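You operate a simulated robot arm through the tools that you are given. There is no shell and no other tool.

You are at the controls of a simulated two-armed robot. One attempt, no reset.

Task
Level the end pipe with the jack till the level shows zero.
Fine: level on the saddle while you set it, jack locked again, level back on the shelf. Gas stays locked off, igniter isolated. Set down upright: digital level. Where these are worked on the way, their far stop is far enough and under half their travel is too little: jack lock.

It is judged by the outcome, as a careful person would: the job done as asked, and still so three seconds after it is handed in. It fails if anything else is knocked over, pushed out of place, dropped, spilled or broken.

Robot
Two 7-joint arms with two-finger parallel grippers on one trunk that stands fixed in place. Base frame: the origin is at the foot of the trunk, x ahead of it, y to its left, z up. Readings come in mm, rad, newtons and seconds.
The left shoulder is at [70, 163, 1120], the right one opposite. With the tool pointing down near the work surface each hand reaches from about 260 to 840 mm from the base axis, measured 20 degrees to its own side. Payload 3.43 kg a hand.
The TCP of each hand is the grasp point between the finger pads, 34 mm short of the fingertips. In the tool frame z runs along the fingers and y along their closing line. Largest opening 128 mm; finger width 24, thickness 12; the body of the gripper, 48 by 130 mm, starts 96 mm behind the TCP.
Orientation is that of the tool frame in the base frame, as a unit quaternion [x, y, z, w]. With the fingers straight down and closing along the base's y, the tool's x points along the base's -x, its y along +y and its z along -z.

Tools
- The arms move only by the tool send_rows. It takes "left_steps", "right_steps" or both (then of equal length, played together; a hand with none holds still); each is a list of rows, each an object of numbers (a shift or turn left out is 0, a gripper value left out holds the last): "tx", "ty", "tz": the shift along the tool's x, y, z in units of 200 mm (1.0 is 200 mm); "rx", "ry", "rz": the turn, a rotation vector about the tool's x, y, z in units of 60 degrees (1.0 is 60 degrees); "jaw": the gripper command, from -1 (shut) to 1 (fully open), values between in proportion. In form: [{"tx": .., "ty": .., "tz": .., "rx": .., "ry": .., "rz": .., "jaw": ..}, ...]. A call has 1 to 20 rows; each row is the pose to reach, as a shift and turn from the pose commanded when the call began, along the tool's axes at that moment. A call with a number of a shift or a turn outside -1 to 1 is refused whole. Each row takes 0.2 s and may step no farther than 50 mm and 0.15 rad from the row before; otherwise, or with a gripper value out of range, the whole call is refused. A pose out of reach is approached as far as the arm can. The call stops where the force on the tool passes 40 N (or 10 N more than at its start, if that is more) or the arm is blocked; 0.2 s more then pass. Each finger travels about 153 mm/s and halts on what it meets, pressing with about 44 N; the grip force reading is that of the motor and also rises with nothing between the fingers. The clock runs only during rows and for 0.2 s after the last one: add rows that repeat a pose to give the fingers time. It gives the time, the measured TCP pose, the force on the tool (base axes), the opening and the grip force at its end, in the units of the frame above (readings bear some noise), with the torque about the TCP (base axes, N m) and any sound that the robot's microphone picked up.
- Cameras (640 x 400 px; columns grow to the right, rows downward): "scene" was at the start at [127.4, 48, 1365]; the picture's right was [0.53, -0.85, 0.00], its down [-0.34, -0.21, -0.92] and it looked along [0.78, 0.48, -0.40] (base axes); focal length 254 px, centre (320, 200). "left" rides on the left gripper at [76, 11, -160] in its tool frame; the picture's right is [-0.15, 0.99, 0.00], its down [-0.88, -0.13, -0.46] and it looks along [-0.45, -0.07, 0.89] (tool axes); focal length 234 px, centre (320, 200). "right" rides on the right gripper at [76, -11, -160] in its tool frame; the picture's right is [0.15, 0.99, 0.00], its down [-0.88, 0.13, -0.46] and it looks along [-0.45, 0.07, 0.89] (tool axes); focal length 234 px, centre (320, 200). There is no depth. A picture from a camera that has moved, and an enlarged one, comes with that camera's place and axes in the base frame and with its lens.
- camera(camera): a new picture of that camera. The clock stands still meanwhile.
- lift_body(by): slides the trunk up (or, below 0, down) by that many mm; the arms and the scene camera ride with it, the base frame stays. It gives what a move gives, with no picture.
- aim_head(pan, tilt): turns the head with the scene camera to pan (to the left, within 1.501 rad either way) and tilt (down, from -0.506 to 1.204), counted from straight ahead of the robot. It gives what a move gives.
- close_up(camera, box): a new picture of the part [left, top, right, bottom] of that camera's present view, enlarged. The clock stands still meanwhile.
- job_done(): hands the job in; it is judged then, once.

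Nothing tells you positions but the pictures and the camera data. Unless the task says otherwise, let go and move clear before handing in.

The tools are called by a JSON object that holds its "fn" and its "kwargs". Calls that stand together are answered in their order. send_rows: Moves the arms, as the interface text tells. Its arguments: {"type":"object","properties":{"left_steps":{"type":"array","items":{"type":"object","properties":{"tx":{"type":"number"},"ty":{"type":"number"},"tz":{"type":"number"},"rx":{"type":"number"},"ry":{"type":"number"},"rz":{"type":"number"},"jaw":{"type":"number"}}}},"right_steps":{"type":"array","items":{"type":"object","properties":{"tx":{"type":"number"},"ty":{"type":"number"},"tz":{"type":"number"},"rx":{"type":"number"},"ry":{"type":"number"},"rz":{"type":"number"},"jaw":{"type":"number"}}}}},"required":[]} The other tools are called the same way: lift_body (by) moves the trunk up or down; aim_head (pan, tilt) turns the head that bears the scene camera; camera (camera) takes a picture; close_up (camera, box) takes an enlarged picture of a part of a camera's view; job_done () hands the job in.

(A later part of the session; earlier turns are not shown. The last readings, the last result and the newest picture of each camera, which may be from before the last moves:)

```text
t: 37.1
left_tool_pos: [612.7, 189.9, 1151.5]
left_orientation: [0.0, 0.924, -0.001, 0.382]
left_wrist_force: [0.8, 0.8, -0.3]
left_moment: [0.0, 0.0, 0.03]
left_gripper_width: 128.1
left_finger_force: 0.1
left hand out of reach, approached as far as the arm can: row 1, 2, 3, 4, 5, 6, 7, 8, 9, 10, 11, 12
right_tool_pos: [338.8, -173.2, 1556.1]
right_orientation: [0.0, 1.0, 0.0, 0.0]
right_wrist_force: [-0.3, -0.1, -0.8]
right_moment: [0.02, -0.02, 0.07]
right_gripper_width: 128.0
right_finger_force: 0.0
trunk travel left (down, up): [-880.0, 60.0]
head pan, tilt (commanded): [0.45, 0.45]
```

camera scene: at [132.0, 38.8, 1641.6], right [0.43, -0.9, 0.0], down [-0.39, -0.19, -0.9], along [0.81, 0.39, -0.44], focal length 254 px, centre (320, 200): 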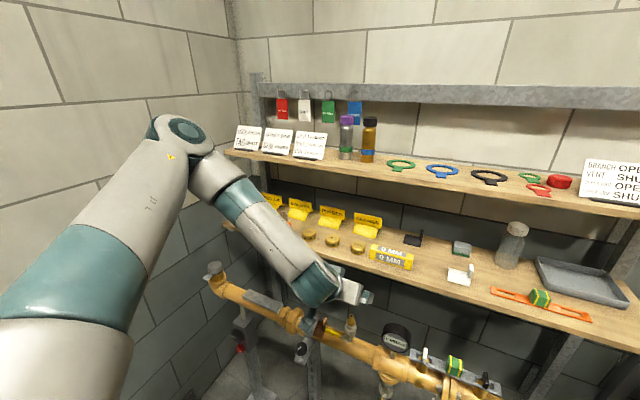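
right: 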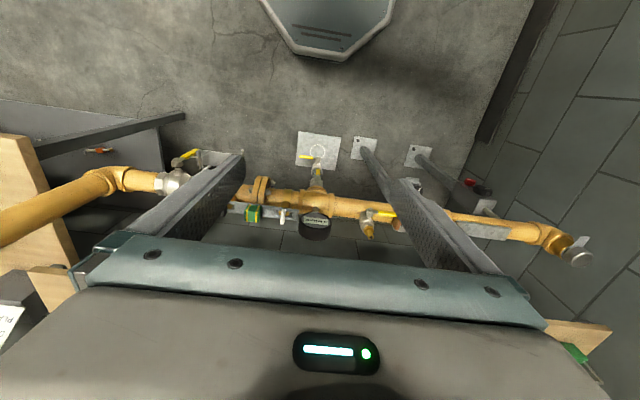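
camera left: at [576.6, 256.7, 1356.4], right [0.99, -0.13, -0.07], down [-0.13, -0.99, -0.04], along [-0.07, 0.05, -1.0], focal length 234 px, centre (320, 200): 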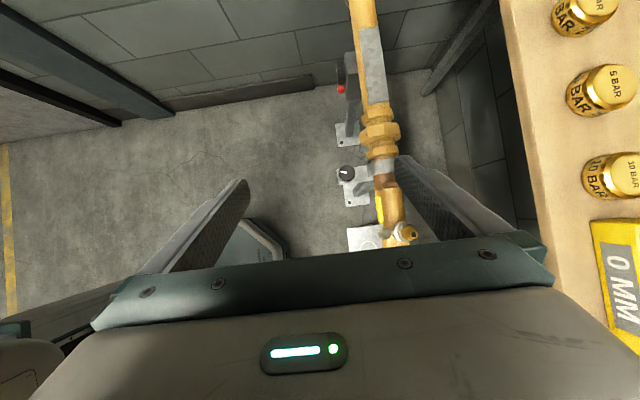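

I'll look at the arm itself to understand its structure.

{"fn": "aim_head", "kwargs": {"pan": 1.2, "tilt": 0.6}}

{"fn": "camera", "kwargs": {"camera": "scene"}}

{"fn": "aim_head", "kwargs": {"pan": -1.0, "tilt": 0.6}}

{"fn": "camera", "kwargs": {"camera": "scene"}}

```text
t: 38.2
left_tool_pos: [611.9, 190.2, 1150.9]
left_orientation: [0.001, 0.924, -0.001, 0.382]
left_wrist_force: [-1.3, 0.7, -0.3]
left_moment: [-0.03, -0.03, 0.01]
left_gripper_width: 128.0
left_finger_force: 0.1
right_tool_pos: [338.5, -173.0, 1555.9]
right_orientation: [0.0, 1.0, 0.0, 0.001]
right_wrist_force: [-0.7, 0.0, -0.4]
right_moment: [0.01, -0.04, -0.01]
right_gripper_width: 128.0
right_finger_force: 0.0
trunk travel left (down, up): [-880.0, 60.0]
head pan, tilt (commanded): [1.201, 0.6]
```

```text
taken
camera scene: at [81.2, 81.3, 1628.0], right [0.93, -0.36, 0.0], down [-0.2, -0.53, -0.83], along [0.3, 0.77, -0.56], focal length 254 px, centre (320, 200)
```

scene: 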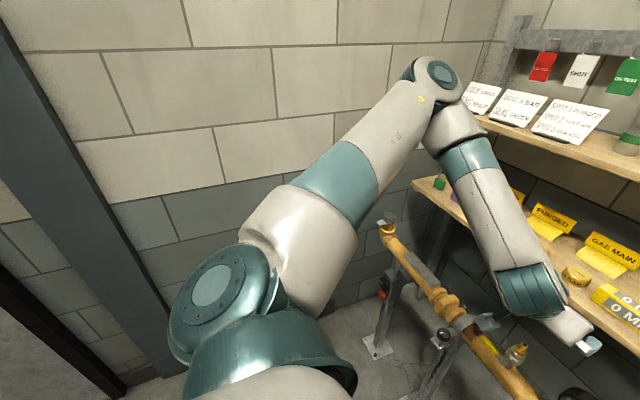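

```text
t: 40.3
left_tool_pos: [612.2, 188.7, 1152.0]
left_orientation: [0.001, 0.924, -0.001, 0.382]
left_wrist_force: [1.0, -0.6, -0.2]
left_moment: [0.05, -0.02, 0.0]
left_gripper_width: 127.9
left_finger_force: 0.0
right_tool_pos: [338.4, -172.8, 1555.8]
right_orientation: [0.0, 1.0, 0.0, 0.0]
right_wrist_force: [-0.1, -0.5, -0.2]
right_moment: [-0.01, 0.04, -0.03]
right_gripper_width: 128.0
right_finger_force: 0.0
trunk travel left (down, up): [-880.0, 60.0]
head pan, tilt (commanded): [-1.0, 0.6]
```

```text
taken
camera scene: at [96.9, -75.4, 1628.0], right [-0.84, -0.54, 0.0], down [-0.31, 0.48, -0.82], along [0.45, -0.69, -0.57], focal length 254 px, centre (320, 200)
```

scene: 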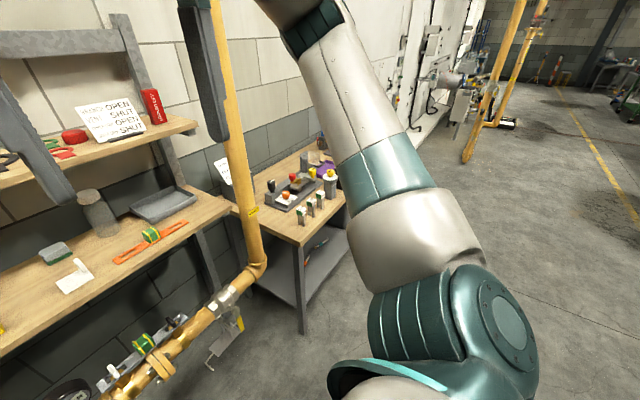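

The arm is a 7-joint type whose elbow seems pinned in this branch. I'll put the trunk and hand back near the starting posture and explore outward reach from there.

{"fn": "send_rows", "kwargs": {"left_steps": [{"tx": -0.1, "tz": -0.2, "ty": 0.1}, {"tx": -0.2, "tz": -0.4, "ty": 0.25}, {"tx": -0.3, "tz": -0.6, "ty": 0.4}, {"tx": -0.4, "tz": -0.8, "ty": 0.55}, {"tx": -0.5, "tz": -0.95, "ty": 0.7}, {"tx": -0.5, "tz": -0.95, "ty": 0.7}]}}

{"fn": "send_rows", "kwargs": {"left_steps": [{"ry": 0.13, "tx": -0.1}, {"ry": 0.26, "tx": -0.2}, {"ry": 0.39, "tx": -0.3}, {"ry": 0.52, "tx": -0.4}, {"ry": 0.65, "tx": -0.5}, {"ry": 0.75, "tx": -0.5}, {"ry": 0.75, "tx": -0.5}]}}

{"fn": "aim_head", "kwargs": {"pan": 1.0, "tilt": 0.4}}

{"fn": "camera", "kwargs": {"camera": "scene"}}

```text
refused: row 2 steps farther than a row can; nothing moved
```

```text
t: 41.9
left_tool_pos: [655.5, 216.5, 1234.4]
left_orientation: [0.0, 1.0, -0.001, 0.001]
left_wrist_force: [-0.1, 0.7, 0.7]
left_moment: [0.01, 0.03, -0.02]
left_gripper_width: 128.0
left_finger_force: 0.0
left hand out of reach, approached as far as the arm can: row 5, 6, 7
right_tool_pos: [338.8, -173.4, 1556.0]
right_orientation: [0.0, 1.0, -0.001, 0.0]
right_wrist_force: [0.2, 0.4, -0.2]
right_moment: [0.0, 0.02, 0.03]
right_gripper_width: 128.0
right_finger_force: 0.0
trunk travel left (down, up): [-880.0, 60.0]
head pan, tilt (commanded): [-1.0, 0.6]
```

```text
t: 43.8
left_tool_pos: [656.5, 216.8, 1234.7]
left_orientation: [0.0, 1.0, -0.001, 0.002]
left_wrist_force: [-0.1, 0.5, 0.0]
left_moment: [0.0, -0.02, 0.01]
left_gripper_width: 128.0
left_finger_force: 0.1
right_tool_pos: [338.1, -174.0, 1556.0]
right_orientation: [0.001, 1.0, 0.0, 0.001]
right_wrist_force: [0.4, -0.2, 0.1]
right_moment: [0.01, 0.02, -0.02]
right_gripper_width: 128.0
right_finger_force: 0.0
trunk travel left (down, up): [-880.0, 60.0]
head pan, tilt (commanded): [1.0, 0.4]
```

```text
taken
camera scene: at [99.3, 76.9, 1646.2], right [0.84, -0.54, 0.0], down [-0.21, -0.33, -0.92], along [0.5, 0.77, -0.39], focal length 254 px, centre (320, 200)
```

scene: 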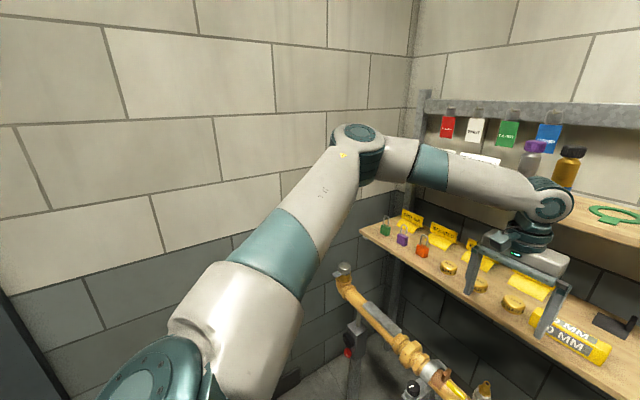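

The elbow comes out pinned at about (409, 430, 1548) in every stuck case. I'll probe whether the arm can go inward when the wrist is high above the shoulder, as in the start pose.

{"fn": "send_rows", "kwargs": {"left_steps": [{"tz": -0.2, "tx": 0.1}, {"tz": -0.4, "tx": 0.2}, {"tz": -0.6, "tx": 0.3}, {"tz": -0.8, "tx": 0.4}, {"tz": -0.8, "tx": 0.4}]}}

{"fn": "send_rows", "kwargs": {"left_steps": [{"ty": -0.2}, {"ty": -0.4}, {"ty": -0.6}, {"ty": -0.8}, {"ty": -0.8}]}}

{"fn": "camera", "kwargs": {"camera": "scene"}}

```text
t: 45.0
left_tool_pos: [573.5, 217.8, 1391.7]
left_orientation: [0.0, 1.0, 0.0, 0.0]
left_wrist_force: [-0.3, -0.1, -0.1]
left_moment: [-0.01, 0.0, 0.01]
left_gripper_width: 128.2
left_finger_force: 0.0
right_tool_pos: [338.0, -173.7, 1555.5]
right_orientation: [0.0, 1.0, 0.0, -0.001]
right_wrist_force: [0.3, 0.2, 0.1]
right_moment: [-0.04, -0.02, 0.02]
right_gripper_width: 128.3
right_finger_force: 0.1
trunk travel left (down, up): [-880.0, 60.0]
head pan, tilt (commanded): [1.0, 0.4]
```

```text
t: 46.2
left_tool_pos: [549.3, 139.2, 1360.8]
left_orientation: [0.0, 1.0, -0.001, 0.001]
left_wrist_force: [0.4, -0.1, -0.6]
left_moment: [-0.01, 0.02, 0.01]
left_gripper_width: 127.9
left_finger_force: 0.0
left hand out of reach, approached as far as the arm can: row 2, 3, 4, 5
right_tool_pos: [341.0, -173.2, 1556.1]
right_orientation: [0.001, 1.0, 0.0, -0.001]
right_wrist_force: [-0.2, -0.1, -0.3]
right_moment: [0.02, 0.07, -0.03]
right_gripper_width: 127.8
right_finger_force: 0.1
trunk travel left (down, up): [-880.0, 60.0]
head pan, tilt (commanded): [1.0, 0.4]
```

```text
taken
camera scene: at [101.6, 76.6, 1646.1], right [0.84, -0.54, 0.0], down [-0.21, -0.33, -0.92], along [0.5, 0.78, -0.39], focal length 254 px, centre (320, 200)
```

scene: 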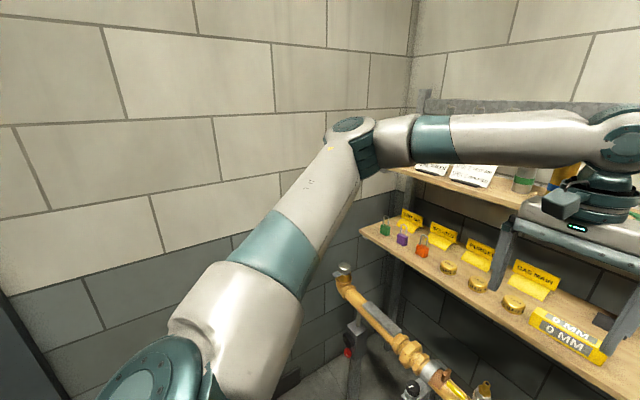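

{"fn": "send_rows", "kwargs": {"left_steps": [{"tz": -0.2, "tx": 0.11}, {"tz": -0.4, "tx": 0.22}, {"tz": -0.6, "tx": 0.33}, {"tz": -0.8, "tx": 0.44}, {"tz": -0.97, "tx": 0.54}, {"tz": -0.97, "tx": 0.54}]}}

{"fn": "send_rows", "kwargs": {"left_steps": [{"ty": -0.2}, {"ty": -0.4}, {"ty": -0.6}, {"ty": -0.8}, {"ty": -0.8}]}}

{"fn": "camera", "kwargs": {"camera": "scene"}}

```text
t: 47.6
left_tool_pos: [438.5, 151.4, 1557.4]
left_orientation: [0.0, 1.0, -0.001, 0.0]
left_wrist_force: [0.7, -0.2, -0.1]
left_moment: [0.02, 0.01, 0.02]
left_gripper_width: 128.0
left_finger_force: 0.1
left hand out of reach, approached as far as the arm can: row 2, 3, 4, 5, 6
right_tool_pos: [339.4, -173.6, 1555.6]
right_orientation: [0.0, 1.0, 0.0, -0.001]
right_wrist_force: [-0.4, 0.0, -0.2]
right_moment: [0.0, 0.0, 0.02]
right_gripper_width: 127.9
right_finger_force: 0.0
trunk travel left (down, up): [-880.0, 60.0]
head pan, tilt (commanded): [1.0, 0.4]
```

```text
t: 48.8
left_tool_pos: [420.5, 140.6, 1549.4]
left_orientation: [0.0, 1.0, -0.002, 0.001]
left_wrist_force: [0.5, -0.3, 0.5]
left_moment: [0.02, 0.02, 0.01]
left_gripper_width: 127.6
left_finger_force: 0.0
left hand out of reach, approached as far as the arm can: row 1, 2, 3, 4, 5
right_tool_pos: [339.6, -173.0, 1555.1]
right_orientation: [0.0, 1.0, 0.0, 0.0]
right_wrist_force: [0.4, -0.4, 0.2]
right_moment: [-0.01, 0.02, 0.01]
right_gripper_width: 128.2
right_finger_force: 0.0
trunk travel left (down, up): [-880.0, 60.0]
head pan, tilt (commanded): [1.0, 0.4]
```

```text
taken
camera scene: at [99.6, 77.1, 1646.2], right [0.84, -0.54, 0.0], down [-0.21, -0.33, -0.92], along [0.5, 0.78, -0.39], focal length 254 px, centre (320, 200)
```

scene: 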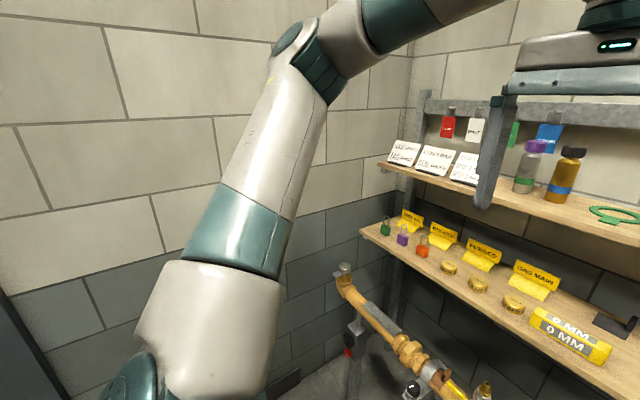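

The left arm can't go inward here, though the right arm started well inboard. I'll compare the right arm's posture in a mirrored view.

{"fn": "aim_head", "kwargs": {"pan": -1.0, "tilt": 0.4}}

{"fn": "camera", "kwargs": {"camera": "scene"}}

{"fn": "aim_head", "kwargs": {"pan": 1.0, "tilt": 1.0}}

{"fn": "camera", "kwargs": {"camera": "scene"}}

{"fn": "aim_head", "kwargs": {"pan": -1.0, "tilt": 1.0}}

{"fn": "camera", "kwargs": {"camera": "scene"}}

```text
t: 50.7
left_tool_pos: [422.0, 141.1, 1548.1]
left_orientation: [-0.001, 1.0, -0.003, 0.001]
left_wrist_force: [0.0, 0.4, 0.5]
left_moment: [-0.06, 0.01, 0.0]
left_gripper_width: 127.9
left_finger_force: 0.1
right_tool_pos: [339.1, -172.6, 1556.2]
right_orientation: [0.0, 1.0, -0.001, 0.001]
right_wrist_force: [-0.4, 0.2, 0.1]
right_moment: [-0.01, 0.0, -0.01]
right_gripper_width: 127.9
right_finger_force: 0.1
trunk travel left (down, up): [-880.0, 60.0]
head pan, tilt (commanded): [-1.0, 0.4]
```

```text
taken
camera scene: at [99.2, -78.9, 1646.2], right [-0.84, -0.54, 0.0], down [-0.21, 0.33, -0.92], along [0.5, -0.78, -0.39], focal length 254 px, centre (320, 200)
```

scene: 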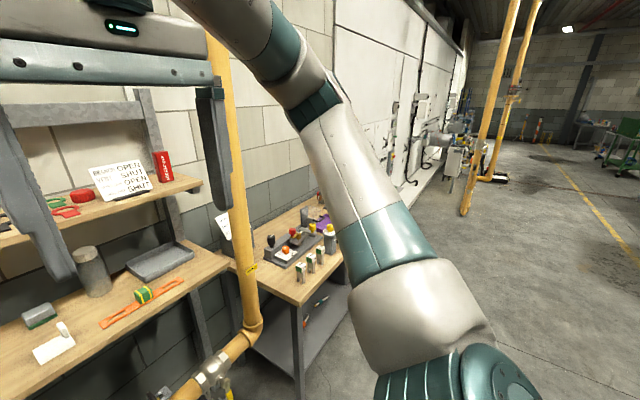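

```text
t: 52.7
left_tool_pos: [420.5, 140.4, 1548.6]
left_orientation: [-0.001, 1.0, -0.002, 0.001]
left_wrist_force: [-0.4, 0.4, -0.5]
left_moment: [-0.01, -0.02, 0.02]
left_gripper_width: 127.6
left_finger_force: 0.0
right_tool_pos: [338.5, -172.1, 1555.2]
right_orientation: [-0.001, 1.0, 0.0, 0.001]
right_wrist_force: [0.7, 0.6, -0.8]
right_moment: [-0.02, -0.01, 0.0]
right_gripper_width: 128.0
right_finger_force: 0.1
trunk travel left (down, up): [-880.0, 60.0]
head pan, tilt (commanded): [1.0, 1.0]
```

```text
taken
camera scene: at [86.7, 57.6, 1596.0], right [0.84, -0.54, 0.0], down [-0.46, -0.71, -0.54], along [0.29, 0.45, -0.84], focal length 254 px, centre (320, 200)
```

scene: 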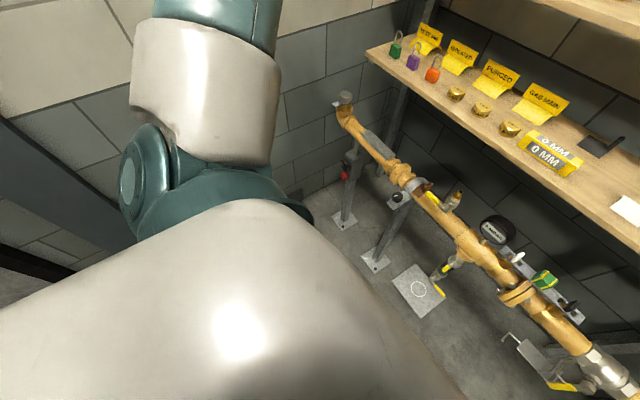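

```text
t: 54.6
left_tool_pos: [420.0, 141.7, 1548.7]
left_orientation: [-0.001, 1.0, -0.002, 0.001]
left_wrist_force: [-0.3, 0.5, -0.4]
left_moment: [-0.01, -0.03, 0.03]
left_gripper_width: 128.2
left_finger_force: 0.1
right_tool_pos: [338.7, -174.6, 1556.8]
right_orientation: [0.0, 1.0, 0.0, 0.0]
right_wrist_force: [-0.6, -0.4, -0.5]
right_moment: [0.01, -0.02, 0.0]
right_gripper_width: 128.0
right_finger_force: 0.0
trunk travel left (down, up): [-880.0, 60.0]
head pan, tilt (commanded): [-1.0, 1.0]
```

```text
taken
camera scene: at [86.7, -59.6, 1596.0], right [-0.84, -0.54, 0.0], down [-0.46, 0.71, -0.54], along [0.29, -0.45, -0.84], focal length 254 px, centre (320, 200)
```

scene: 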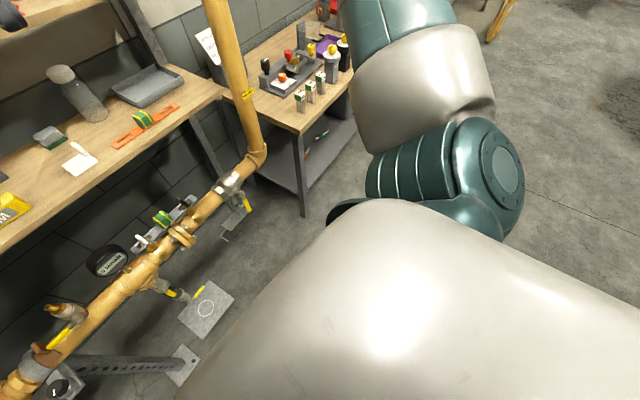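

Both bases point sideways and the postures look alike. To learn whether the right arm can still reach its inboard start position, I'll move the left hand out and the right back in.

{"fn": "send_rows", "kwargs": {"left_steps": [{"ty": 0.2}, {"ty": 0.4}, {"ty": 0.6}, {"ty": 0.8}, {"ty": 1.0}, {"ty": 1.0}]}}

{"fn": "send_rows", "kwargs": {"left_steps": [{"ty": 0.2, "tx": 0.05}, {"ty": 0.4, "tx": 0.1}, {"ty": 0.5, "tx": 0.15}, {"ty": 0.5, "tx": 0.2}, {"ty": 0.5, "tx": 0.2}]}}

{"fn": "send_rows", "kwargs": {"right_steps": [{"tx": -0.1, "ty": 0.2}, {"tx": -0.2, "ty": 0.4}, {"tx": -0.3, "ty": 0.6}, {"tx": -0.4, "ty": 0.8}, {"tx": -0.5, "ty": 1.0}, {"tx": -0.5, "ty": 1.0}]}}

{"fn": "aim_head", "kwargs": {"pan": -0.5, "tilt": 0.0}}

{"fn": "camera", "kwargs": {"camera": "scene"}}

```text
t: 56.0
left_tool_pos: [423.9, 337.1, 1549.9]
left_orientation: [0.0, 1.0, 0.001, 0.0]
left_wrist_force: [0.7, -0.4, -1.0]
left_moment: [0.03, 0.04, -0.04]
left_gripper_width: 128.1
left_finger_force: 0.1
right_tool_pos: [339.7, -173.8, 1555.8]
right_orientation: [0.0, 1.0, 0.0, 0.001]
right_wrist_force: [0.1, 0.1, 0.1]
right_moment: [0.05, -0.01, 0.0]
right_gripper_width: 128.1
right_finger_force: 0.0
trunk travel left (down, up): [-880.0, 60.0]
head pan, tilt (commanded): [-1.0, 1.0]
```

```text
t: 57.2
left_tool_pos: [381.5, 439.0, 1550.4]
left_orientation: [0.0, 1.0, 0.0, 0.001]
left_wrist_force: [0.1, -0.1, 0.9]
left_moment: [-0.02, -0.01, -0.01]
left_gripper_width: 127.8
left_finger_force: 0.0
right_tool_pos: [338.1, -172.5, 1556.4]
right_orientation: [0.0, 1.0, -0.001, 0.001]
right_wrist_force: [0.0, 0.3, 0.5]
right_moment: [0.02, -0.01, 0.01]
right_gripper_width: 127.9
right_finger_force: 0.1
trunk travel left (down, up): [-880.0, 60.0]
head pan, tilt (commanded): [-1.0, 1.0]
```

```text
t: 58.6
left_tool_pos: [383.3, 436.3, 1551.5]
left_orientation: [-0.001, 1.0, -0.001, 0.001]
left_wrist_force: [0.7, 0.5, 0.1]
left_moment: [0.01, -0.01, 0.0]
left_gripper_width: 127.9
left_finger_force: 0.1
right_tool_pos: [438.3, 26.9, 1555.4]
right_orientation: [0.0, 1.0, 0.0, 0.001]
right_wrist_force: [0.0, 0.0, -0.5]
right_moment: [0.02, 0.04, 0.01]
right_gripper_width: 127.8
right_finger_force: 0.1
trunk travel left (down, up): [-880.0, 60.0]
head pan, tilt (commanded): [-1.0, 1.0]
```

```text
t: 59.9
left_tool_pos: [383.8, 436.4, 1549.6]
left_orientation: [0.0, 1.0, -0.001, 0.0]
left_wrist_force: [-0.1, 0.6, 0.5]
left_moment: [-0.04, 0.01, 0.02]
left_gripper_width: 128.0
left_finger_force: 0.0
right_tool_pos: [438.0, 27.0, 1555.4]
right_orientation: [0.0, 1.0, 0.0, -0.001]
right_wrist_force: [-0.3, -0.7, -0.2]
right_moment: [-0.02, 0.01, 0.02]
right_gripper_width: 128.1
right_finger_force: 0.0
trunk travel left (down, up): [-880.0, 60.0]
head pan, tilt (commanded): [-0.499, 0.0]
```

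```text
taken
camera scene: at [127.9, -44.0, 1683.2], right [-0.48, -0.88, 0.0], down [0.0, 0.0, -1.0], along [0.88, -0.48, 0.0], focal length 254 px, centre (320, 200)
```

scene: 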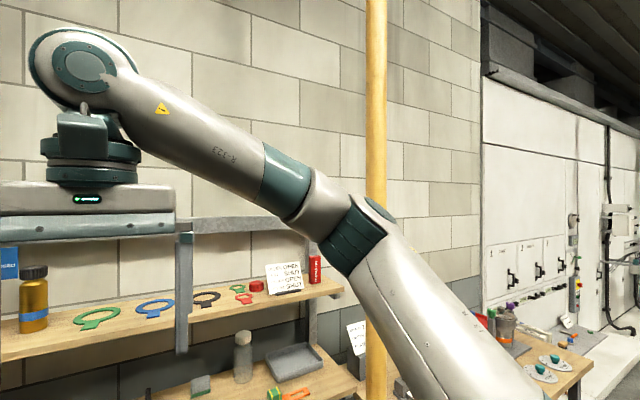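

The right arm reaches inboard easily (elbow at about y −279), so the left arm is the one in a restricted branch. I'll test how far forward the right arm can go toward the shelf.

{"fn": "send_rows", "kwargs": {"right_steps": [{"tz": 0.2, "tx": -0.1}, {"tz": 0.4, "tx": -0.2}, {"tz": 0.6, "tx": -0.3}, {"tz": 0.8, "tx": -0.4}, {"tz": 1.0, "tx": -0.5}, {"tz": 1.0, "tx": -0.6}, {"tz": 1.0, "tx": -0.6}]}}

{"fn": "send_rows", "kwargs": {"right_steps": [{"tz": 0.2, "tx": -0.1}, {"tz": 0.4, "tx": -0.2}, {"tz": 0.6, "tx": -0.3}, {"tz": 0.8, "tx": -0.4}, {"tz": 0.8, "tx": -0.6}, {"tz": 0.8, "tx": -0.8}, {"tz": 0.8, "tx": -0.8}]}}

{"fn": "aim_head", "kwargs": {"pan": 0.0, "tilt": 0.3}}

{"fn": "camera", "kwargs": {"camera": "scene"}}

```text
t: 61.5
left_tool_pos: [383.4, 437.0, 1550.6]
left_orientation: [0.0, 1.0, -0.001, 0.001]
left_wrist_force: [-0.1, 0.2, 0.2]
left_moment: [-0.01, -0.03, -0.01]
left_gripper_width: 128.1
left_finger_force: 0.0
right_tool_pos: [555.9, 27.5, 1353.9]
right_orientation: [0.0, 1.0, 0.0, 0.0]
right_wrist_force: [0.0, -0.2, -0.5]
right_moment: [-0.01, -0.01, 0.01]
right_gripper_width: 128.0
right_finger_force: 0.1
trunk travel left (down, up): [-880.0, 60.0]
head pan, tilt (commanded): [-0.499, 0.0]
```

```text
t: 63.1
left_tool_pos: [384.3, 436.5, 1551.4]
left_orientation: [0.0, 1.0, 0.0, 0.001]
left_wrist_force: [0.3, -0.3, 0.0]
left_moment: [0.01, -0.01, -0.04]
left_gripper_width: 127.8
left_finger_force: 0.0
right_tool_pos: [714.4, 21.9, 1197.5]
right_orientation: [-0.001, 1.0, 0.0, 0.001]
right_wrist_force: [-0.4, 0.4, -0.3]
right_moment: [0.01, -0.01, 0.0]
right_gripper_width: 128.1
right_finger_force: 0.1
trunk travel left (down, up): [-880.0, 60.0]
head pan, tilt (commanded): [-0.499, 0.0]
```

```text
t: 64.0
left_tool_pos: [384.1, 437.4, 1551.0]
left_orientation: [0.0, 1.0, -0.001, 0.0]
left_wrist_force: [-0.2, -0.7, 0.0]
left_moment: [-0.02, -0.02, 0.02]
left_gripper_width: 128.1
left_finger_force: 0.1
right_tool_pos: [714.1, 23.1, 1197.7]
right_orientation: [-0.001, 1.0, 0.0, 0.0]
right_wrist_force: [1.1, -1.0, -0.1]
right_moment: [0.02, 0.01, 0.01]
right_gripper_width: 128.0
right_finger_force: 0.0
trunk travel left (down, up): [-880.0, 60.0]
head pan, tilt (commanded): [0.0, 0.3]
```

```text
taken
camera scene: at [142.5, -0.8, 1655.5], right [0.0, -1.0, 0.0], down [-0.3, 0.0, -0.96], along [0.96, 0.0, -0.3], focal length 254 px, centre (320, 200)
```

scene: 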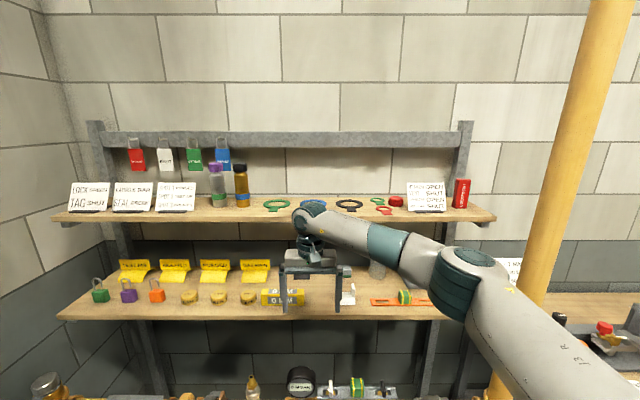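

The right arm reaches the shelf well, while the left arm can't, though it should cover the saddle and knobs. So my likely plan is a handover: right picks the level, left places it. First I'll retract the right arm, lower the trunk and test the left hand over the saddle.

{"fn": "send_rows", "kwargs": {"right_steps": [{"tx": 0.2}, {"tx": 0.4}, {"tx": 0.6}, {"tx": 0.8}, {"tx": 1.0}, {"tx": 1.0}]}}

{"fn": "send_rows", "kwargs": {"right_steps": [{"tx": 0.2, "ty": -0.1}, {"tx": 0.4, "ty": -0.25}, {"tx": 0.6, "ty": -0.4}, {"tx": 0.7, "ty": -0.6}, {"tx": 0.8, "ty": -0.8}, {"tx": 0.8, "ty": -0.8}]}}

{"fn": "lift_body", "kwargs": {"by": -300}}

{"fn": "aim_head", "kwargs": {"pan": 0.5, "tilt": 0.5}}

{"fn": "camera", "kwargs": {"camera": "scene"}}

```text
t: 65.4
left_tool_pos: [384.9, 438.4, 1549.8]
left_orientation: [0.0, 1.0, -0.001, -0.001]
left_wrist_force: [0.5, -0.5, 0.0]
left_moment: [-0.06, 0.05, -0.03]
left_gripper_width: 128.1
left_finger_force: 0.1
right_tool_pos: [517.4, 27.0, 1197.5]
right_orientation: [0.001, 1.0, 0.0, 0.001]
right_wrist_force: [0.2, 0.8, 0.2]
right_moment: [0.01, -0.02, -0.01]
right_gripper_width: 128.2
right_finger_force: 0.1
trunk travel left (down, up): [-880.0, 60.0]
head pan, tilt (commanded): [0.0, 0.3]
```

```text
t: 66.8
left_tool_pos: [384.6, 439.3, 1549.9]
left_orientation: [0.001, 1.0, -0.002, 0.0]
left_wrist_force: [0.5, 0.1, -0.6]
left_moment: [-0.02, 0.0, -0.04]
left_gripper_width: 128.1
left_finger_force: 0.0
right_tool_pos: [359.2, -131.3, 1198.8]
right_orientation: [0.0, 1.0, -0.001, -0.001]
right_wrist_force: [-0.1, 0.0, 0.4]
right_moment: [-0.03, -0.01, 0.01]
right_gripper_width: 127.9
right_finger_force: 0.1
right hand out of reach, approached as far as the arm can: row 5
trunk travel left (down, up): [-880.0, 60.0]
head pan, tilt (commanded): [0.0, 0.3]
```

```text
t: 69.8
left_tool_pos: [384.4, 437.2, 1251.4]
left_orientation: [0.0, 1.0, 0.0, 0.0]
left_wrist_force: [-0.4, -0.1, 0.0]
left_moment: [0.0, -0.01, 0.02]
left_gripper_width: 127.9
left_finger_force: 0.0
right_tool_pos: [360.1, -132.3, 899.4]
right_orientation: [0.0, 1.0, 0.0, -0.001]
right_wrist_force: [0.0, 0.1, 0.2]
right_moment: [0.02, -0.01, -0.03]
right_gripper_width: 127.8
right_finger_force: 0.1
trunk travel left (down, up): [-580.0, 360.0]
head pan, tilt (commanded): [0.0, 0.3]
```

```text
t: 70.7
left_tool_pos: [382.8, 437.7, 1249.7]
left_orientation: [0.0, 1.0, 0.0, 0.001]
left_wrist_force: [0.1, 0.3, -0.1]
left_moment: [-0.02, 0.03, -0.01]
left_gripper_width: 128.0
left_finger_force: 0.0
right_tool_pos: [359.7, -132.3, 898.7]
right_orientation: [0.0, 1.0, 0.0, -0.001]
right_wrist_force: [0.0, -0.3, 0.2]
right_moment: [-0.01, 0.01, 0.0]
right_gripper_width: 128.0
right_finger_force: 0.1
trunk travel left (down, up): [-580.0, 360.0]
head pan, tilt (commanded): [0.499, 0.499]
```

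```text
taken
camera scene: at [128.9, 42.5, 1337.1], right [0.48, -0.88, 0.0], down [-0.42, -0.23, -0.88], along [0.77, 0.42, -0.48], focal length 254 px, centre (320, 200)
```

scene: 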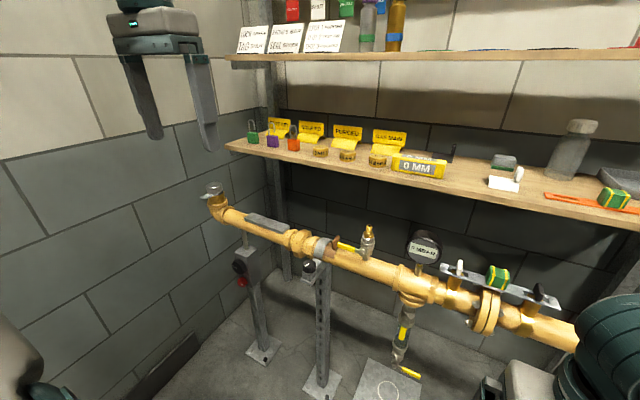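

{"fn": "lift_body", "kwargs": {"by": -100}}

{"fn": "send_rows", "kwargs": {"left_steps": [{"rz": 0.14, "tx": -0.12, "ty": 0.05}, {"rz": 0.28, "tx": -0.24, "ty": 0.1}, {"rz": 0.42, "tx": -0.36, "ty": 0.15}, {"rz": 0.56, "tx": -0.48, "ty": 0.2}, {"rz": 0.7, "tx": -0.6, "ty": 0.25}, {"rz": 0.84, "tx": -0.72, "ty": 0.3}, {"rz": 0.98, "tx": -0.84, "ty": 0.35}, {"rz": 0.98, "tx": -0.84, "ty": 0.35}]}}

{"fn": "send_rows", "kwargs": {"left_steps": [{"rz": 0.13}, {"rz": 0.26}, {"rz": 0.39}, {"rz": 0.52}, {"rz": 0.52}]}}

```text
t: 72.1
left_tool_pos: [383.9, 438.0, 1150.6]
left_orientation: [0.0, 1.0, 0.0, 0.001]
left_wrist_force: [0.0, 0.7, 0.7]
left_moment: [0.0, -0.02, -0.01]
left_gripper_width: 128.2
left_finger_force: 0.1
right_tool_pos: [359.8, -131.7, 798.8]
right_orientation: [0.0, 1.0, 0.0, -0.001]
right_wrist_force: [0.4, -0.6, -0.2]
right_moment: [0.02, 0.0, 0.01]
right_gripper_width: 128.1
right_finger_force: 0.0
trunk travel left (down, up): [-480.0, 460.0]
head pan, tilt (commanded): [0.499, 0.499]
```

```text
t: 73.9
left_tool_pos: [554.0, 507.2, 1150.6]
left_orientation: [0.492, 0.871, 0.0, 0.001]
left_wrist_force: [-0.2, -0.8, -0.9]
left_moment: [-0.02, -0.04, -0.02]
left_gripper_width: 128.1
left_finger_force: 0.0
right_tool_pos: [360.2, -131.4, 798.9]
right_orientation: [0.0, 1.0, 0.0, -0.001]
right_wrist_force: [-0.2, -0.1, 0.2]
right_moment: [0.01, -0.04, 0.03]
right_gripper_width: 127.8
right_finger_force: 0.1
trunk travel left (down, up): [-480.0, 460.0]
head pan, tilt (commanded): [0.499, 0.499]
```

```text
t: 75.1
left_tool_pos: [551.2, 507.2, 1149.5]
left_orientation: [0.708, 0.706, 0.0, 0.001]
left_wrist_force: [-0.9, 0.3, 0.5]
left_moment: [-0.02, 0.01, -0.01]
left_gripper_width: 127.8
left_finger_force: 0.1
right_tool_pos: [360.2, -132.4, 798.0]
right_orientation: [-0.001, 1.0, 0.0, -0.001]
right_wrist_force: [-0.7, 1.0, -0.2]
right_moment: [-0.01, 0.01, -0.02]
right_gripper_width: 128.1
right_finger_force: 0.1
trunk travel left (down, up): [-480.0, 460.0]
head pan, tilt (commanded): [0.499, 0.499]
```

{"fn": "send_rows", "kwargs": {"left_steps": [{"ty": 0.15, "tx": 0.07, "tz": 0.15}, {"ty": 0.3, "tx": 0.14, "tz": 0.3}, {"ty": 0.45, "tx": 0.21, "tz": 0.45}, {"ty": 0.6, "tx": 0.28, "tz": 0.6}, {"ty": 0.75, "tx": 0.34, "tz": 0.7}, {"ty": 0.75, "tx": 0.34, "tz": 0.7}]}}

{"fn": "camera", "kwargs": {"camera": "left"}}

{"fn": "camera", "kwargs": {"camera": "scene"}}

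```text
t: 76.5
left_tool_pos: [698.0, 576.4, 1011.4]
left_orientation: [0.708, 0.707, 0.0, 0.001]
left_wrist_force: [0.4, -0.2, 0.0]
left_moment: [0.03, -0.03, -0.03]
left_gripper_width: 128.1
left_finger_force: 0.0
right_tool_pos: [360.3, -131.8, 799.0]
right_orientation: [0.0, 1.0, -0.001, -0.002]
right_wrist_force: [0.1, 0.2, 0.5]
right_moment: [0.01, -0.02, -0.02]
right_gripper_width: 128.1
right_finger_force: 0.1
trunk travel left (down, up): [-480.0, 460.0]
head pan, tilt (commanded): [0.499, 0.499]
```

```text
taken
camera left: at [709.9, 651.0, 1171.9], right [0.99, -0.15, 0.0], down [-0.13, -0.88, 0.46], along [-0.06, -0.45, -0.89], focal length 234 px, centre (320, 200)
```

left: 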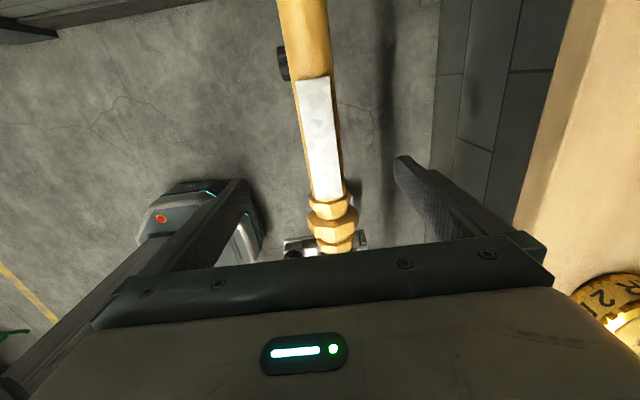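

```text
taken
camera scene: at [127.4, 43.0, 1237.3], right [0.48, -0.88, 0.0], down [-0.42, -0.23, -0.88], along [0.77, 0.42, -0.48], focal length 254 px, centre (320, 200)
```

scene: 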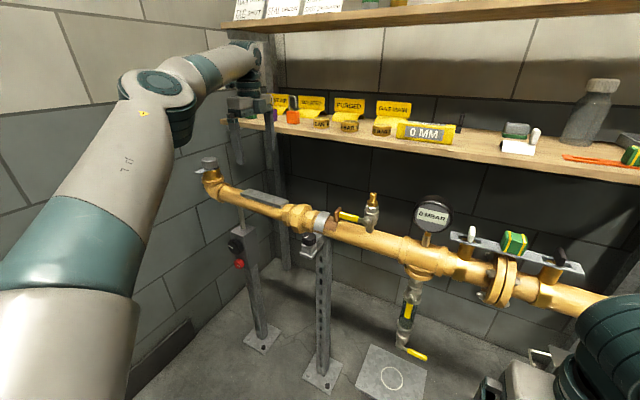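

The left hand reaches over the saddle with its fingers closing along x, and the saddle centre is confirmed near (702, 570, 838). Next I'll raise the trunk, pull the left hand back to a waiting spot and bring the right hand forward.

{"fn": "lift_body", "kwargs": {"by": 150}}

{"fn": "send_rows", "kwargs": {"left_steps": [{"ty": -0.15, "tx": -0.05}, {"ty": -0.3, "tx": -0.1}, {"ty": -0.45, "tx": -0.15}, {"ty": -0.6, "tx": -0.2}, {"ty": -0.7, "tx": -0.25}, {"ty": -0.7, "tx": -0.25}], "right_steps": [{"tx": -0.18, "ty": 0.1, "tz": -0.12}, {"tx": -0.36, "ty": 0.2, "tz": -0.24}, {"tx": -0.54, "ty": 0.3, "tz": -0.36}, {"tx": -0.72, "ty": 0.4, "tz": -0.48}, {"tx": -0.9, "ty": 0.5, "tz": -0.6}, {"tx": -0.9, "ty": 0.5, "tz": -0.6}]}}

{"fn": "send_rows", "kwargs": {"right_steps": [{"tx": -0.15, "ty": 0.05, "tz": -0.1}, {"tx": -0.3, "ty": 0.1, "tz": -0.2}, {"tx": -0.45, "ty": 0.15, "tz": -0.3}, {"tx": -0.55, "ty": 0.18, "tz": -0.4}, {"tx": -0.55, "ty": 0.18, "tz": -0.4}]}}

```text
t: 78.2
left_tool_pos: [699.1, 574.9, 1161.7]
left_orientation: [0.707, 0.707, 0.0, 0.001]
left_wrist_force: [0.0, -0.1, 0.0]
left_moment: [0.0, -0.03, 0.01]
left_gripper_width: 128.2
left_finger_force: 0.1
right_tool_pos: [361.8, -132.2, 948.8]
right_orientation: [0.0, 1.0, -0.001, 0.0]
right_wrist_force: [-0.5, 0.3, 0.7]
right_moment: [0.02, 0.03, 0.02]
right_gripper_width: 127.9
right_finger_force: 0.0
trunk travel left (down, up): [-630.0, 310.0]
head pan, tilt (commanded): [0.499, 0.499]
```

```text
t: 79.6
left_tool_pos: [561.1, 526.7, 1164.4]
left_orientation: [0.707, 0.707, 0.0, 0.0]
left_wrist_force: [-0.1, -0.5, -0.9]
left_moment: [0.01, -0.01, 0.02]
left_gripper_width: 128.1
left_finger_force: 0.0
right_tool_pos: [540.6, -31.2, 1068.8]
right_orientation: [0.0, 1.0, 0.0, 0.0]
right_wrist_force: [-0.6, -0.4, -0.5]
right_moment: [0.02, -0.02, 0.0]
right_gripper_width: 128.0
right_finger_force: 0.0
trunk travel left (down, up): [-630.0, 310.0]
head pan, tilt (commanded): [0.499, 0.499]
```

```text
t: 80.8
left_tool_pos: [560.4, 526.2, 1163.7]
left_orientation: [0.707, 0.707, 0.001, 0.001]
left_wrist_force: [-0.1, -0.9, 0.1]
left_moment: [0.02, 0.0, 0.01]
left_gripper_width: 127.9
left_finger_force: 0.1
right_tool_pos: [653.4, 2.8, 1148.9]
right_orientation: [0.0, 1.0, 0.0, -0.001]
right_wrist_force: [-0.8, 0.4, -0.1]
right_moment: [0.01, 0.0, 0.0]
right_gripper_width: 128.1
right_finger_force: 0.1
trunk travel left (down, up): [-630.0, 310.0]
head pan, tilt (commanded): [0.499, 0.499]
```

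Right hand is at (653, 3, 1149). Now I'll pitch it forward 60°, then yaw it 60° to the left.

{"fn": "send_rows", "kwargs": {"right_steps": [{"ry": -0.13}, {"ry": -0.26}, {"ry": -0.39}, {"ry": -0.52}, {"ry": -0.65}, {"ry": -0.78}, {"ry": -0.9}, {"ry": -1.0}, {"ry": -1.0}]}}

{"fn": "send_rows", "kwargs": {"right_steps": [{"rx": -0.108, "rz": -0.0625}, {"rx": -0.2165, "rz": -0.125}, {"rx": -0.325, "rz": -0.1875}, {"rx": -0.433, "rz": -0.25}, {"rx": -0.541, "rz": -0.3125}, {"rx": -0.65, "rz": -0.375}, {"rx": -0.758, "rz": -0.4375}, {"rx": -0.866, "rz": -0.5}, {"rx": -0.866, "rz": -0.5}]}}

{"fn": "camera", "kwargs": {"camera": "right"}}

{"fn": "camera", "kwargs": {"camera": "scene"}}

```text
t: 82.8
left_tool_pos: [558.8, 528.0, 1163.2]
left_orientation: [0.707, 0.707, 0.0, 0.002]
left_wrist_force: [0.2, 0.5, 0.8]
left_moment: [0.0, 0.02, 0.01]
left_gripper_width: 127.9
left_finger_force: 0.1
right_tool_pos: [651.1, 4.5, 1148.0]
right_orientation: [0.0, 0.866, -0.001, 0.5]
right_wrist_force: [-0.1, 0.7, 0.2]
right_moment: [-0.03, 0.0, 0.05]
right_gripper_width: 128.0
right_finger_force: 0.0
trunk travel left (down, up): [-630.0, 310.0]
head pan, tilt (commanded): [0.499, 0.499]
```

```text
t: 84.8
left_tool_pos: [560.2, 526.9, 1162.9]
left_orientation: [0.708, 0.706, 0.0, 0.001]
left_wrist_force: [0.4, -0.2, -0.4]
left_moment: [-0.01, 0.0, 0.01]
left_gripper_width: 127.9
left_finger_force: 0.1
right_tool_pos: [651.2, 4.4, 1147.0]
right_orientation: [-0.432, 0.75, 0.251, 0.433]
right_wrist_force: [-0.3, 0.5, 0.3]
right_moment: [0.05, 0.02, 0.01]
right_gripper_width: 127.8
right_finger_force: 0.1
trunk travel left (down, up): [-630.0, 310.0]
head pan, tilt (commanded): [0.499, 0.499]
```

```text
taken
camera right: at [571.8, -153.1, 1162.7], right [-0.89, 0.43, -0.12], down [-0.09, 0.1, 0.99], along [0.44, 0.9, -0.06], focal length 234 px, centre (320, 200)
```

right: 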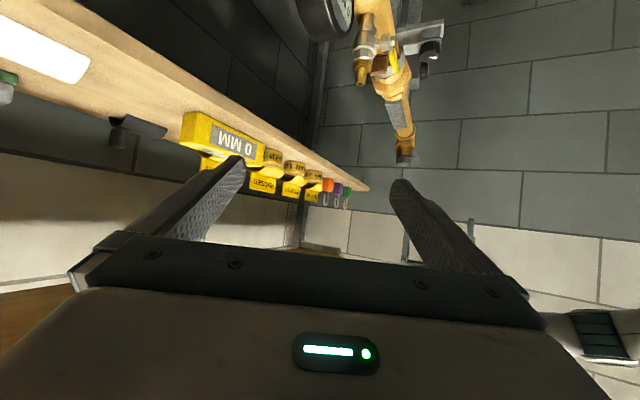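

```text
taken
camera scene: at [128.6, 42.9, 1387.1], right [0.48, -0.88, 0.0], down [-0.42, -0.23, -0.88], along [0.77, 0.42, -0.48], focal length 254 px, centre (320, 200)
```

scene: 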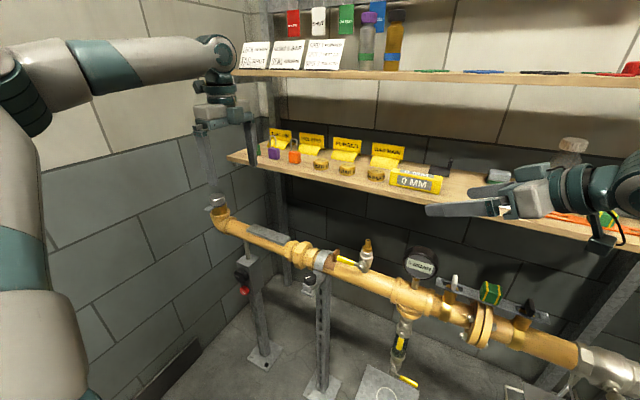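

The right arm takes this orientation well. I'll zoom on the level from both the right wrist camera and the scene camera to refine its position.

{"fn": "close_up", "kwargs": {"camera": "right", "box": [100, 60, 260, 160]}}

{"fn": "close_up", "kwargs": {"camera": "scene", "box": [340, 140, 500, 240]}}

```text
4.00 times, centred on (180, 110) of right
camera zoom: at [571.8, -153.1, 1162.7], right [-0.89, 0.43, -0.12], down [-0.09, 0.1, 0.99], along [0.44, 0.9, -0.06], focal length 937 px, centre (880, 560)
```

zoom: 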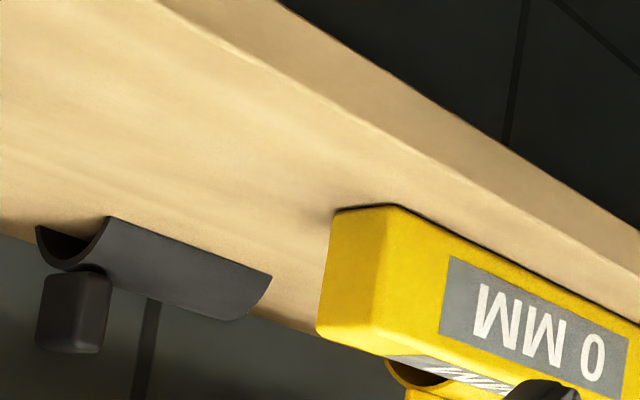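

```text
4.00 times, centred on (420, 190) of scene
camera zoom: at [128.6, 42.9, 1387.1], right [0.48, -0.88, 0.0], down [-0.42, -0.23, -0.88], along [0.77, 0.42, -0.48], focal length 1018 px, centre (-80, 240)
```

zoom: 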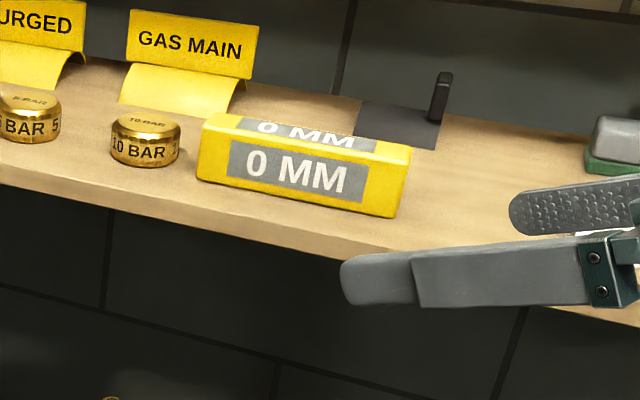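

The level's near corner is at about (880, 55), with the shelf top at z ≈ 1043. I'll set the right hand to 50° azimuth and 65° pitch, move to a pre-grasp 130 mm short of the level, and check the view.

{"fn": "send_rows", "kwargs": {"right_steps": [{"rx": 0.0722, "rz": 0.0417}, {"rx": 0.1443, "rz": 0.0833}, {"rx": 0.1443, "rz": 0.0833}]}}

{"fn": "send_rows", "kwargs": {"right_steps": [{"ry": -0.0833}, {"ry": -0.0833}]}}

{"fn": "send_rows", "kwargs": {"right_steps": [{"tx": -0.03, "ty": -0.15, "tz": 0.11}, {"tx": -0.06, "ty": -0.32, "tz": 0.23}, {"tx": -0.09, "ty": -0.49, "tz": 0.37}, {"tx": -0.126, "ty": -0.666, "tz": 0.507}, {"tx": -0.126, "ty": -0.666, "tz": 0.507}]}}

{"fn": "camera", "kwargs": {"camera": "right"}}

{"fn": "camera", "kwargs": {"camera": "scene"}}

```text
t: 85.6
left_tool_pos: [560.0, 526.4, 1164.1]
left_orientation: [0.707, 0.707, 0.002, 0.001]
left_wrist_force: [0.0, -0.1, 0.4]
left_moment: [0.01, 0.03, 0.01]
left_gripper_width: 127.9
left_finger_force: 0.0
right_tool_pos: [651.3, 4.3, 1148.7]
right_orientation: [-0.366, 0.785, 0.212, 0.452]
right_wrist_force: [0.5, 0.0, 0.1]
right_moment: [-0.02, 0.01, 0.01]
right_gripper_width: 128.3
right_finger_force: 0.1
trunk travel left (down, up): [-630.0, 310.0]
head pan, tilt (commanded): [0.499, 0.499]
```

```text
t: 86.2
left_tool_pos: [560.8, 527.4, 1163.7]
left_orientation: [0.708, 0.707, 0.0, 0.001]
left_wrist_force: [-0.1, 0.1, 0.4]
left_moment: [-0.01, 0.0, -0.02]
left_gripper_width: 128.2
left_finger_force: 0.0
right_tool_pos: [651.3, 4.4, 1147.5]
right_orientation: [-0.356, 0.765, 0.227, 0.486]
right_wrist_force: [-0.1, -0.5, 0.0]
right_moment: [-0.02, -0.01, -0.01]
right_gripper_width: 128.0
right_finger_force: 0.0
trunk travel left (down, up): [-630.0, 310.0]
head pan, tilt (commanded): [0.499, 0.499]
```

```text
t: 87.4
left_tool_pos: [560.1, 525.8, 1162.8]
left_orientation: [0.707, 0.707, 0.0, 0.001]
left_wrist_force: [-0.7, -0.1, 0.8]
left_moment: [-0.01, -0.05, -0.01]
left_gripper_width: 128.0
left_finger_force: 0.1
right_tool_pos: [820.7, -5.1, 1127.8]
right_orientation: [-0.356, 0.765, 0.227, 0.487]
right_wrist_force: [0.7, 0.4, -0.7]
right_moment: [0.01, 0.02, 0.01]
right_gripper_width: 128.1
right_finger_force: 0.0
trunk travel left (down, up): [-630.0, 310.0]
head pan, tilt (commanded): [0.499, 0.499]
```

```text
taken
camera right: at [713.8, -146.2, 1126.7], right [-0.8, 0.59, -0.13], down [-0.13, 0.05, 0.99], along [0.59, 0.81, 0.03], focal length 234 px, centre (320, 200)
```

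right: 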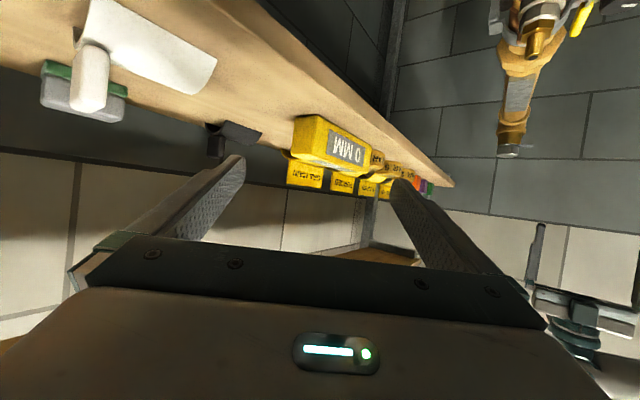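

```text
taken
camera scene: at [128.1, 42.3, 1387.2], right [0.48, -0.88, 0.0], down [-0.42, -0.23, -0.88], along [0.77, 0.42, -0.48], focal length 254 px, centre (320, 200)
```

scene: 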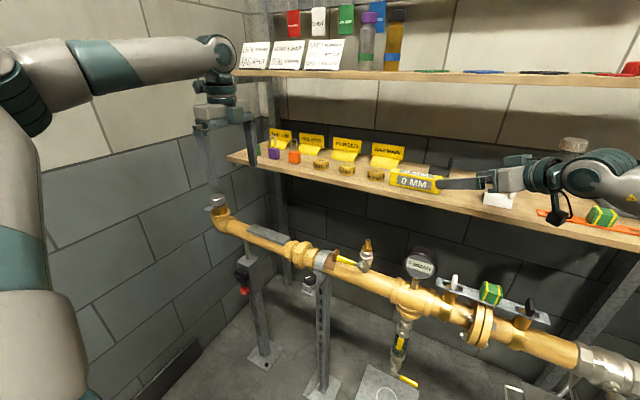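

The level sits between the right fingers. I'll advance along the fingers in two stages.

{"fn": "send_rows", "kwargs": {"right_steps": [{"tz": 0.15}, {"tz": 0.3}, {"tz": 0.45}, {"tz": 0.45}]}}

{"fn": "camera", "kwargs": {"camera": "right"}}

{"fn": "close_up", "kwargs": {"camera": "scene", "box": [360, 120, 520, 220]}}

```text
t: 88.4
left_tool_pos: [555.8, 530.5, 1163.9]
left_orientation: [0.707, 0.708, 0.0, 0.002]
left_wrist_force: [-0.2, 1.2, 0.5]
left_moment: [-0.08, -0.11, -0.01]
left_gripper_width: 127.9
left_finger_force: 0.1
right_tool_pos: [867.9, 64.4, 1092.5]
right_orientation: [-0.358, 0.764, 0.226, 0.486]
right_wrist_force: [-0.3, 1.1, 0.0]
right_moment: [-0.05, 0.03, -0.08]
right_gripper_width: 127.9
right_finger_force: 0.0
right hand out of reach, approached as far as the arm can: row 1
trunk travel left (down, up): [-630.0, 310.0]
head pan, tilt (commanded): [0.499, 0.499]
```

```text
taken
camera right: at [762.1, -78.9, 1091.5], right [-0.8, 0.59, -0.14], down [-0.13, 0.06, 0.99], along [0.59, 0.81, 0.03], focal length 234 px, centre (320, 200)
```

right: 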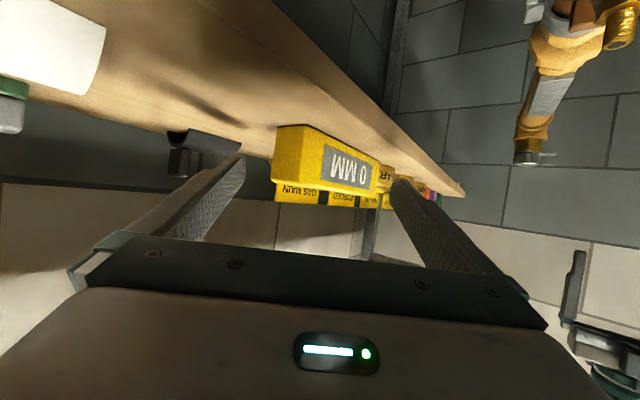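

```text
4.00 times, centred on (440, 170) of scene
camera zoom: at [125.8, 45.1, 1387.4], right [0.48, -0.88, 0.0], down [-0.42, -0.23, -0.88], along [0.77, 0.42, -0.48], focal length 1018 px, centre (-160, 320)
```

zoom: 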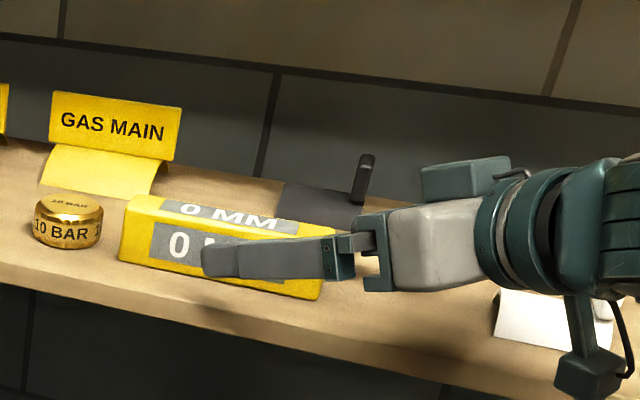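

{"fn": "send_rows", "kwargs": {"right_steps": [{"tz": 0.0}, {"tz": 0.0}, {"tz": 0.0}]}}

```text
t: 89.2
left_tool_pos: [561.2, 526.8, 1163.2]
left_orientation: [0.707, 0.707, 0.0, 0.0]
left_wrist_force: [-0.2, -0.1, 0.8]
left_moment: [0.0, 0.04, -0.01]
left_gripper_width: 128.2
left_finger_force: 0.2
right_tool_pos: [870.8, 57.5, 1088.6]
right_orientation: [-0.356, 0.765, 0.227, 0.486]
right_wrist_force: [0.2, 0.8, 0.3]
right_moment: [0.0, 0.02, -0.01]
right_gripper_width: 128.0
right_finger_force: 0.1
trunk travel left (down, up): [-630.0, 310.0]
head pan, tilt (commanded): [0.499, 0.499]
```

Settled as expected. Now the final advance of about 37 mm, keeping the fingertips a few mm above the shelf.

{"fn": "send_rows", "kwargs": {"right_steps": [{"tz": 0.06, "tx": -0.004}, {"tz": 0.12, "tx": -0.008}, {"tz": 0.184, "tx": -0.011}, {"tz": 0.184, "tx": -0.011}, {"tz": 0.184, "tx": -0.011}]}}

{"fn": "camera", "kwargs": {"camera": "right"}}

{"fn": "close_up", "kwargs": {"camera": "scene", "box": [360, 120, 520, 220]}}

```text
t: 90.4
left_tool_pos: [559.3, 528.0, 1163.3]
left_orientation: [0.707, 0.707, 0.0, 0.001]
left_wrist_force: [-0.6, 1.1, -0.2]
left_moment: [0.01, -0.01, -0.02]
left_gripper_width: 128.1
left_finger_force: 0.0
right_tool_pos: [893.3, 84.9, 1075.5]
right_orientation: [-0.356, 0.765, 0.228, 0.486]
right_wrist_force: [-0.1, 0.0, -0.4]
right_moment: [0.02, -0.02, 0.02]
right_gripper_width: 127.9
right_finger_force: 0.1
trunk travel left (down, up): [-630.0, 310.0]
head pan, tilt (commanded): [0.499, 0.499]
```

```text
taken
camera right: at [786.9, -56.5, 1075.0], right [-0.8, 0.59, -0.13], down [-0.12, 0.05, 0.99], along [0.59, 0.81, 0.03], focal length 234 px, centre (320, 200)
```

right: 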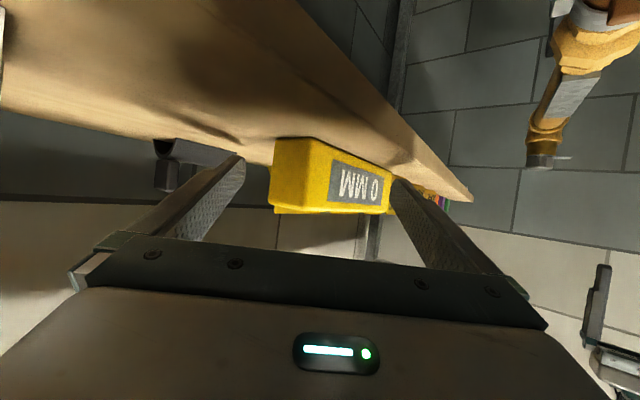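

```text
4.00 times, centred on (440, 170) of scene
camera zoom: at [129.0, 42.7, 1387.1], right [0.48, -0.88, 0.0], down [-0.42, -0.23, -0.88], along [0.77, 0.42, -0.48], focal length 1018 px, centre (-160, 320)
```

zoom: 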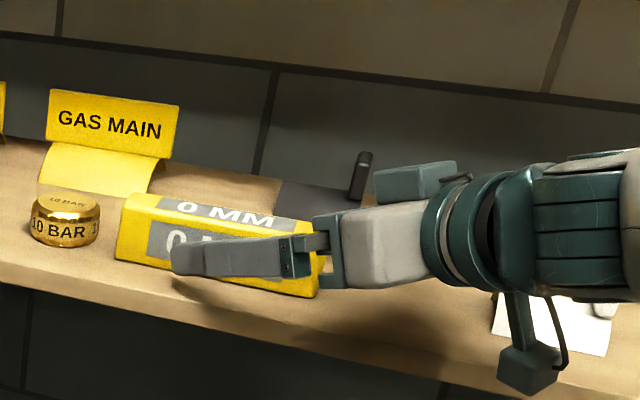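

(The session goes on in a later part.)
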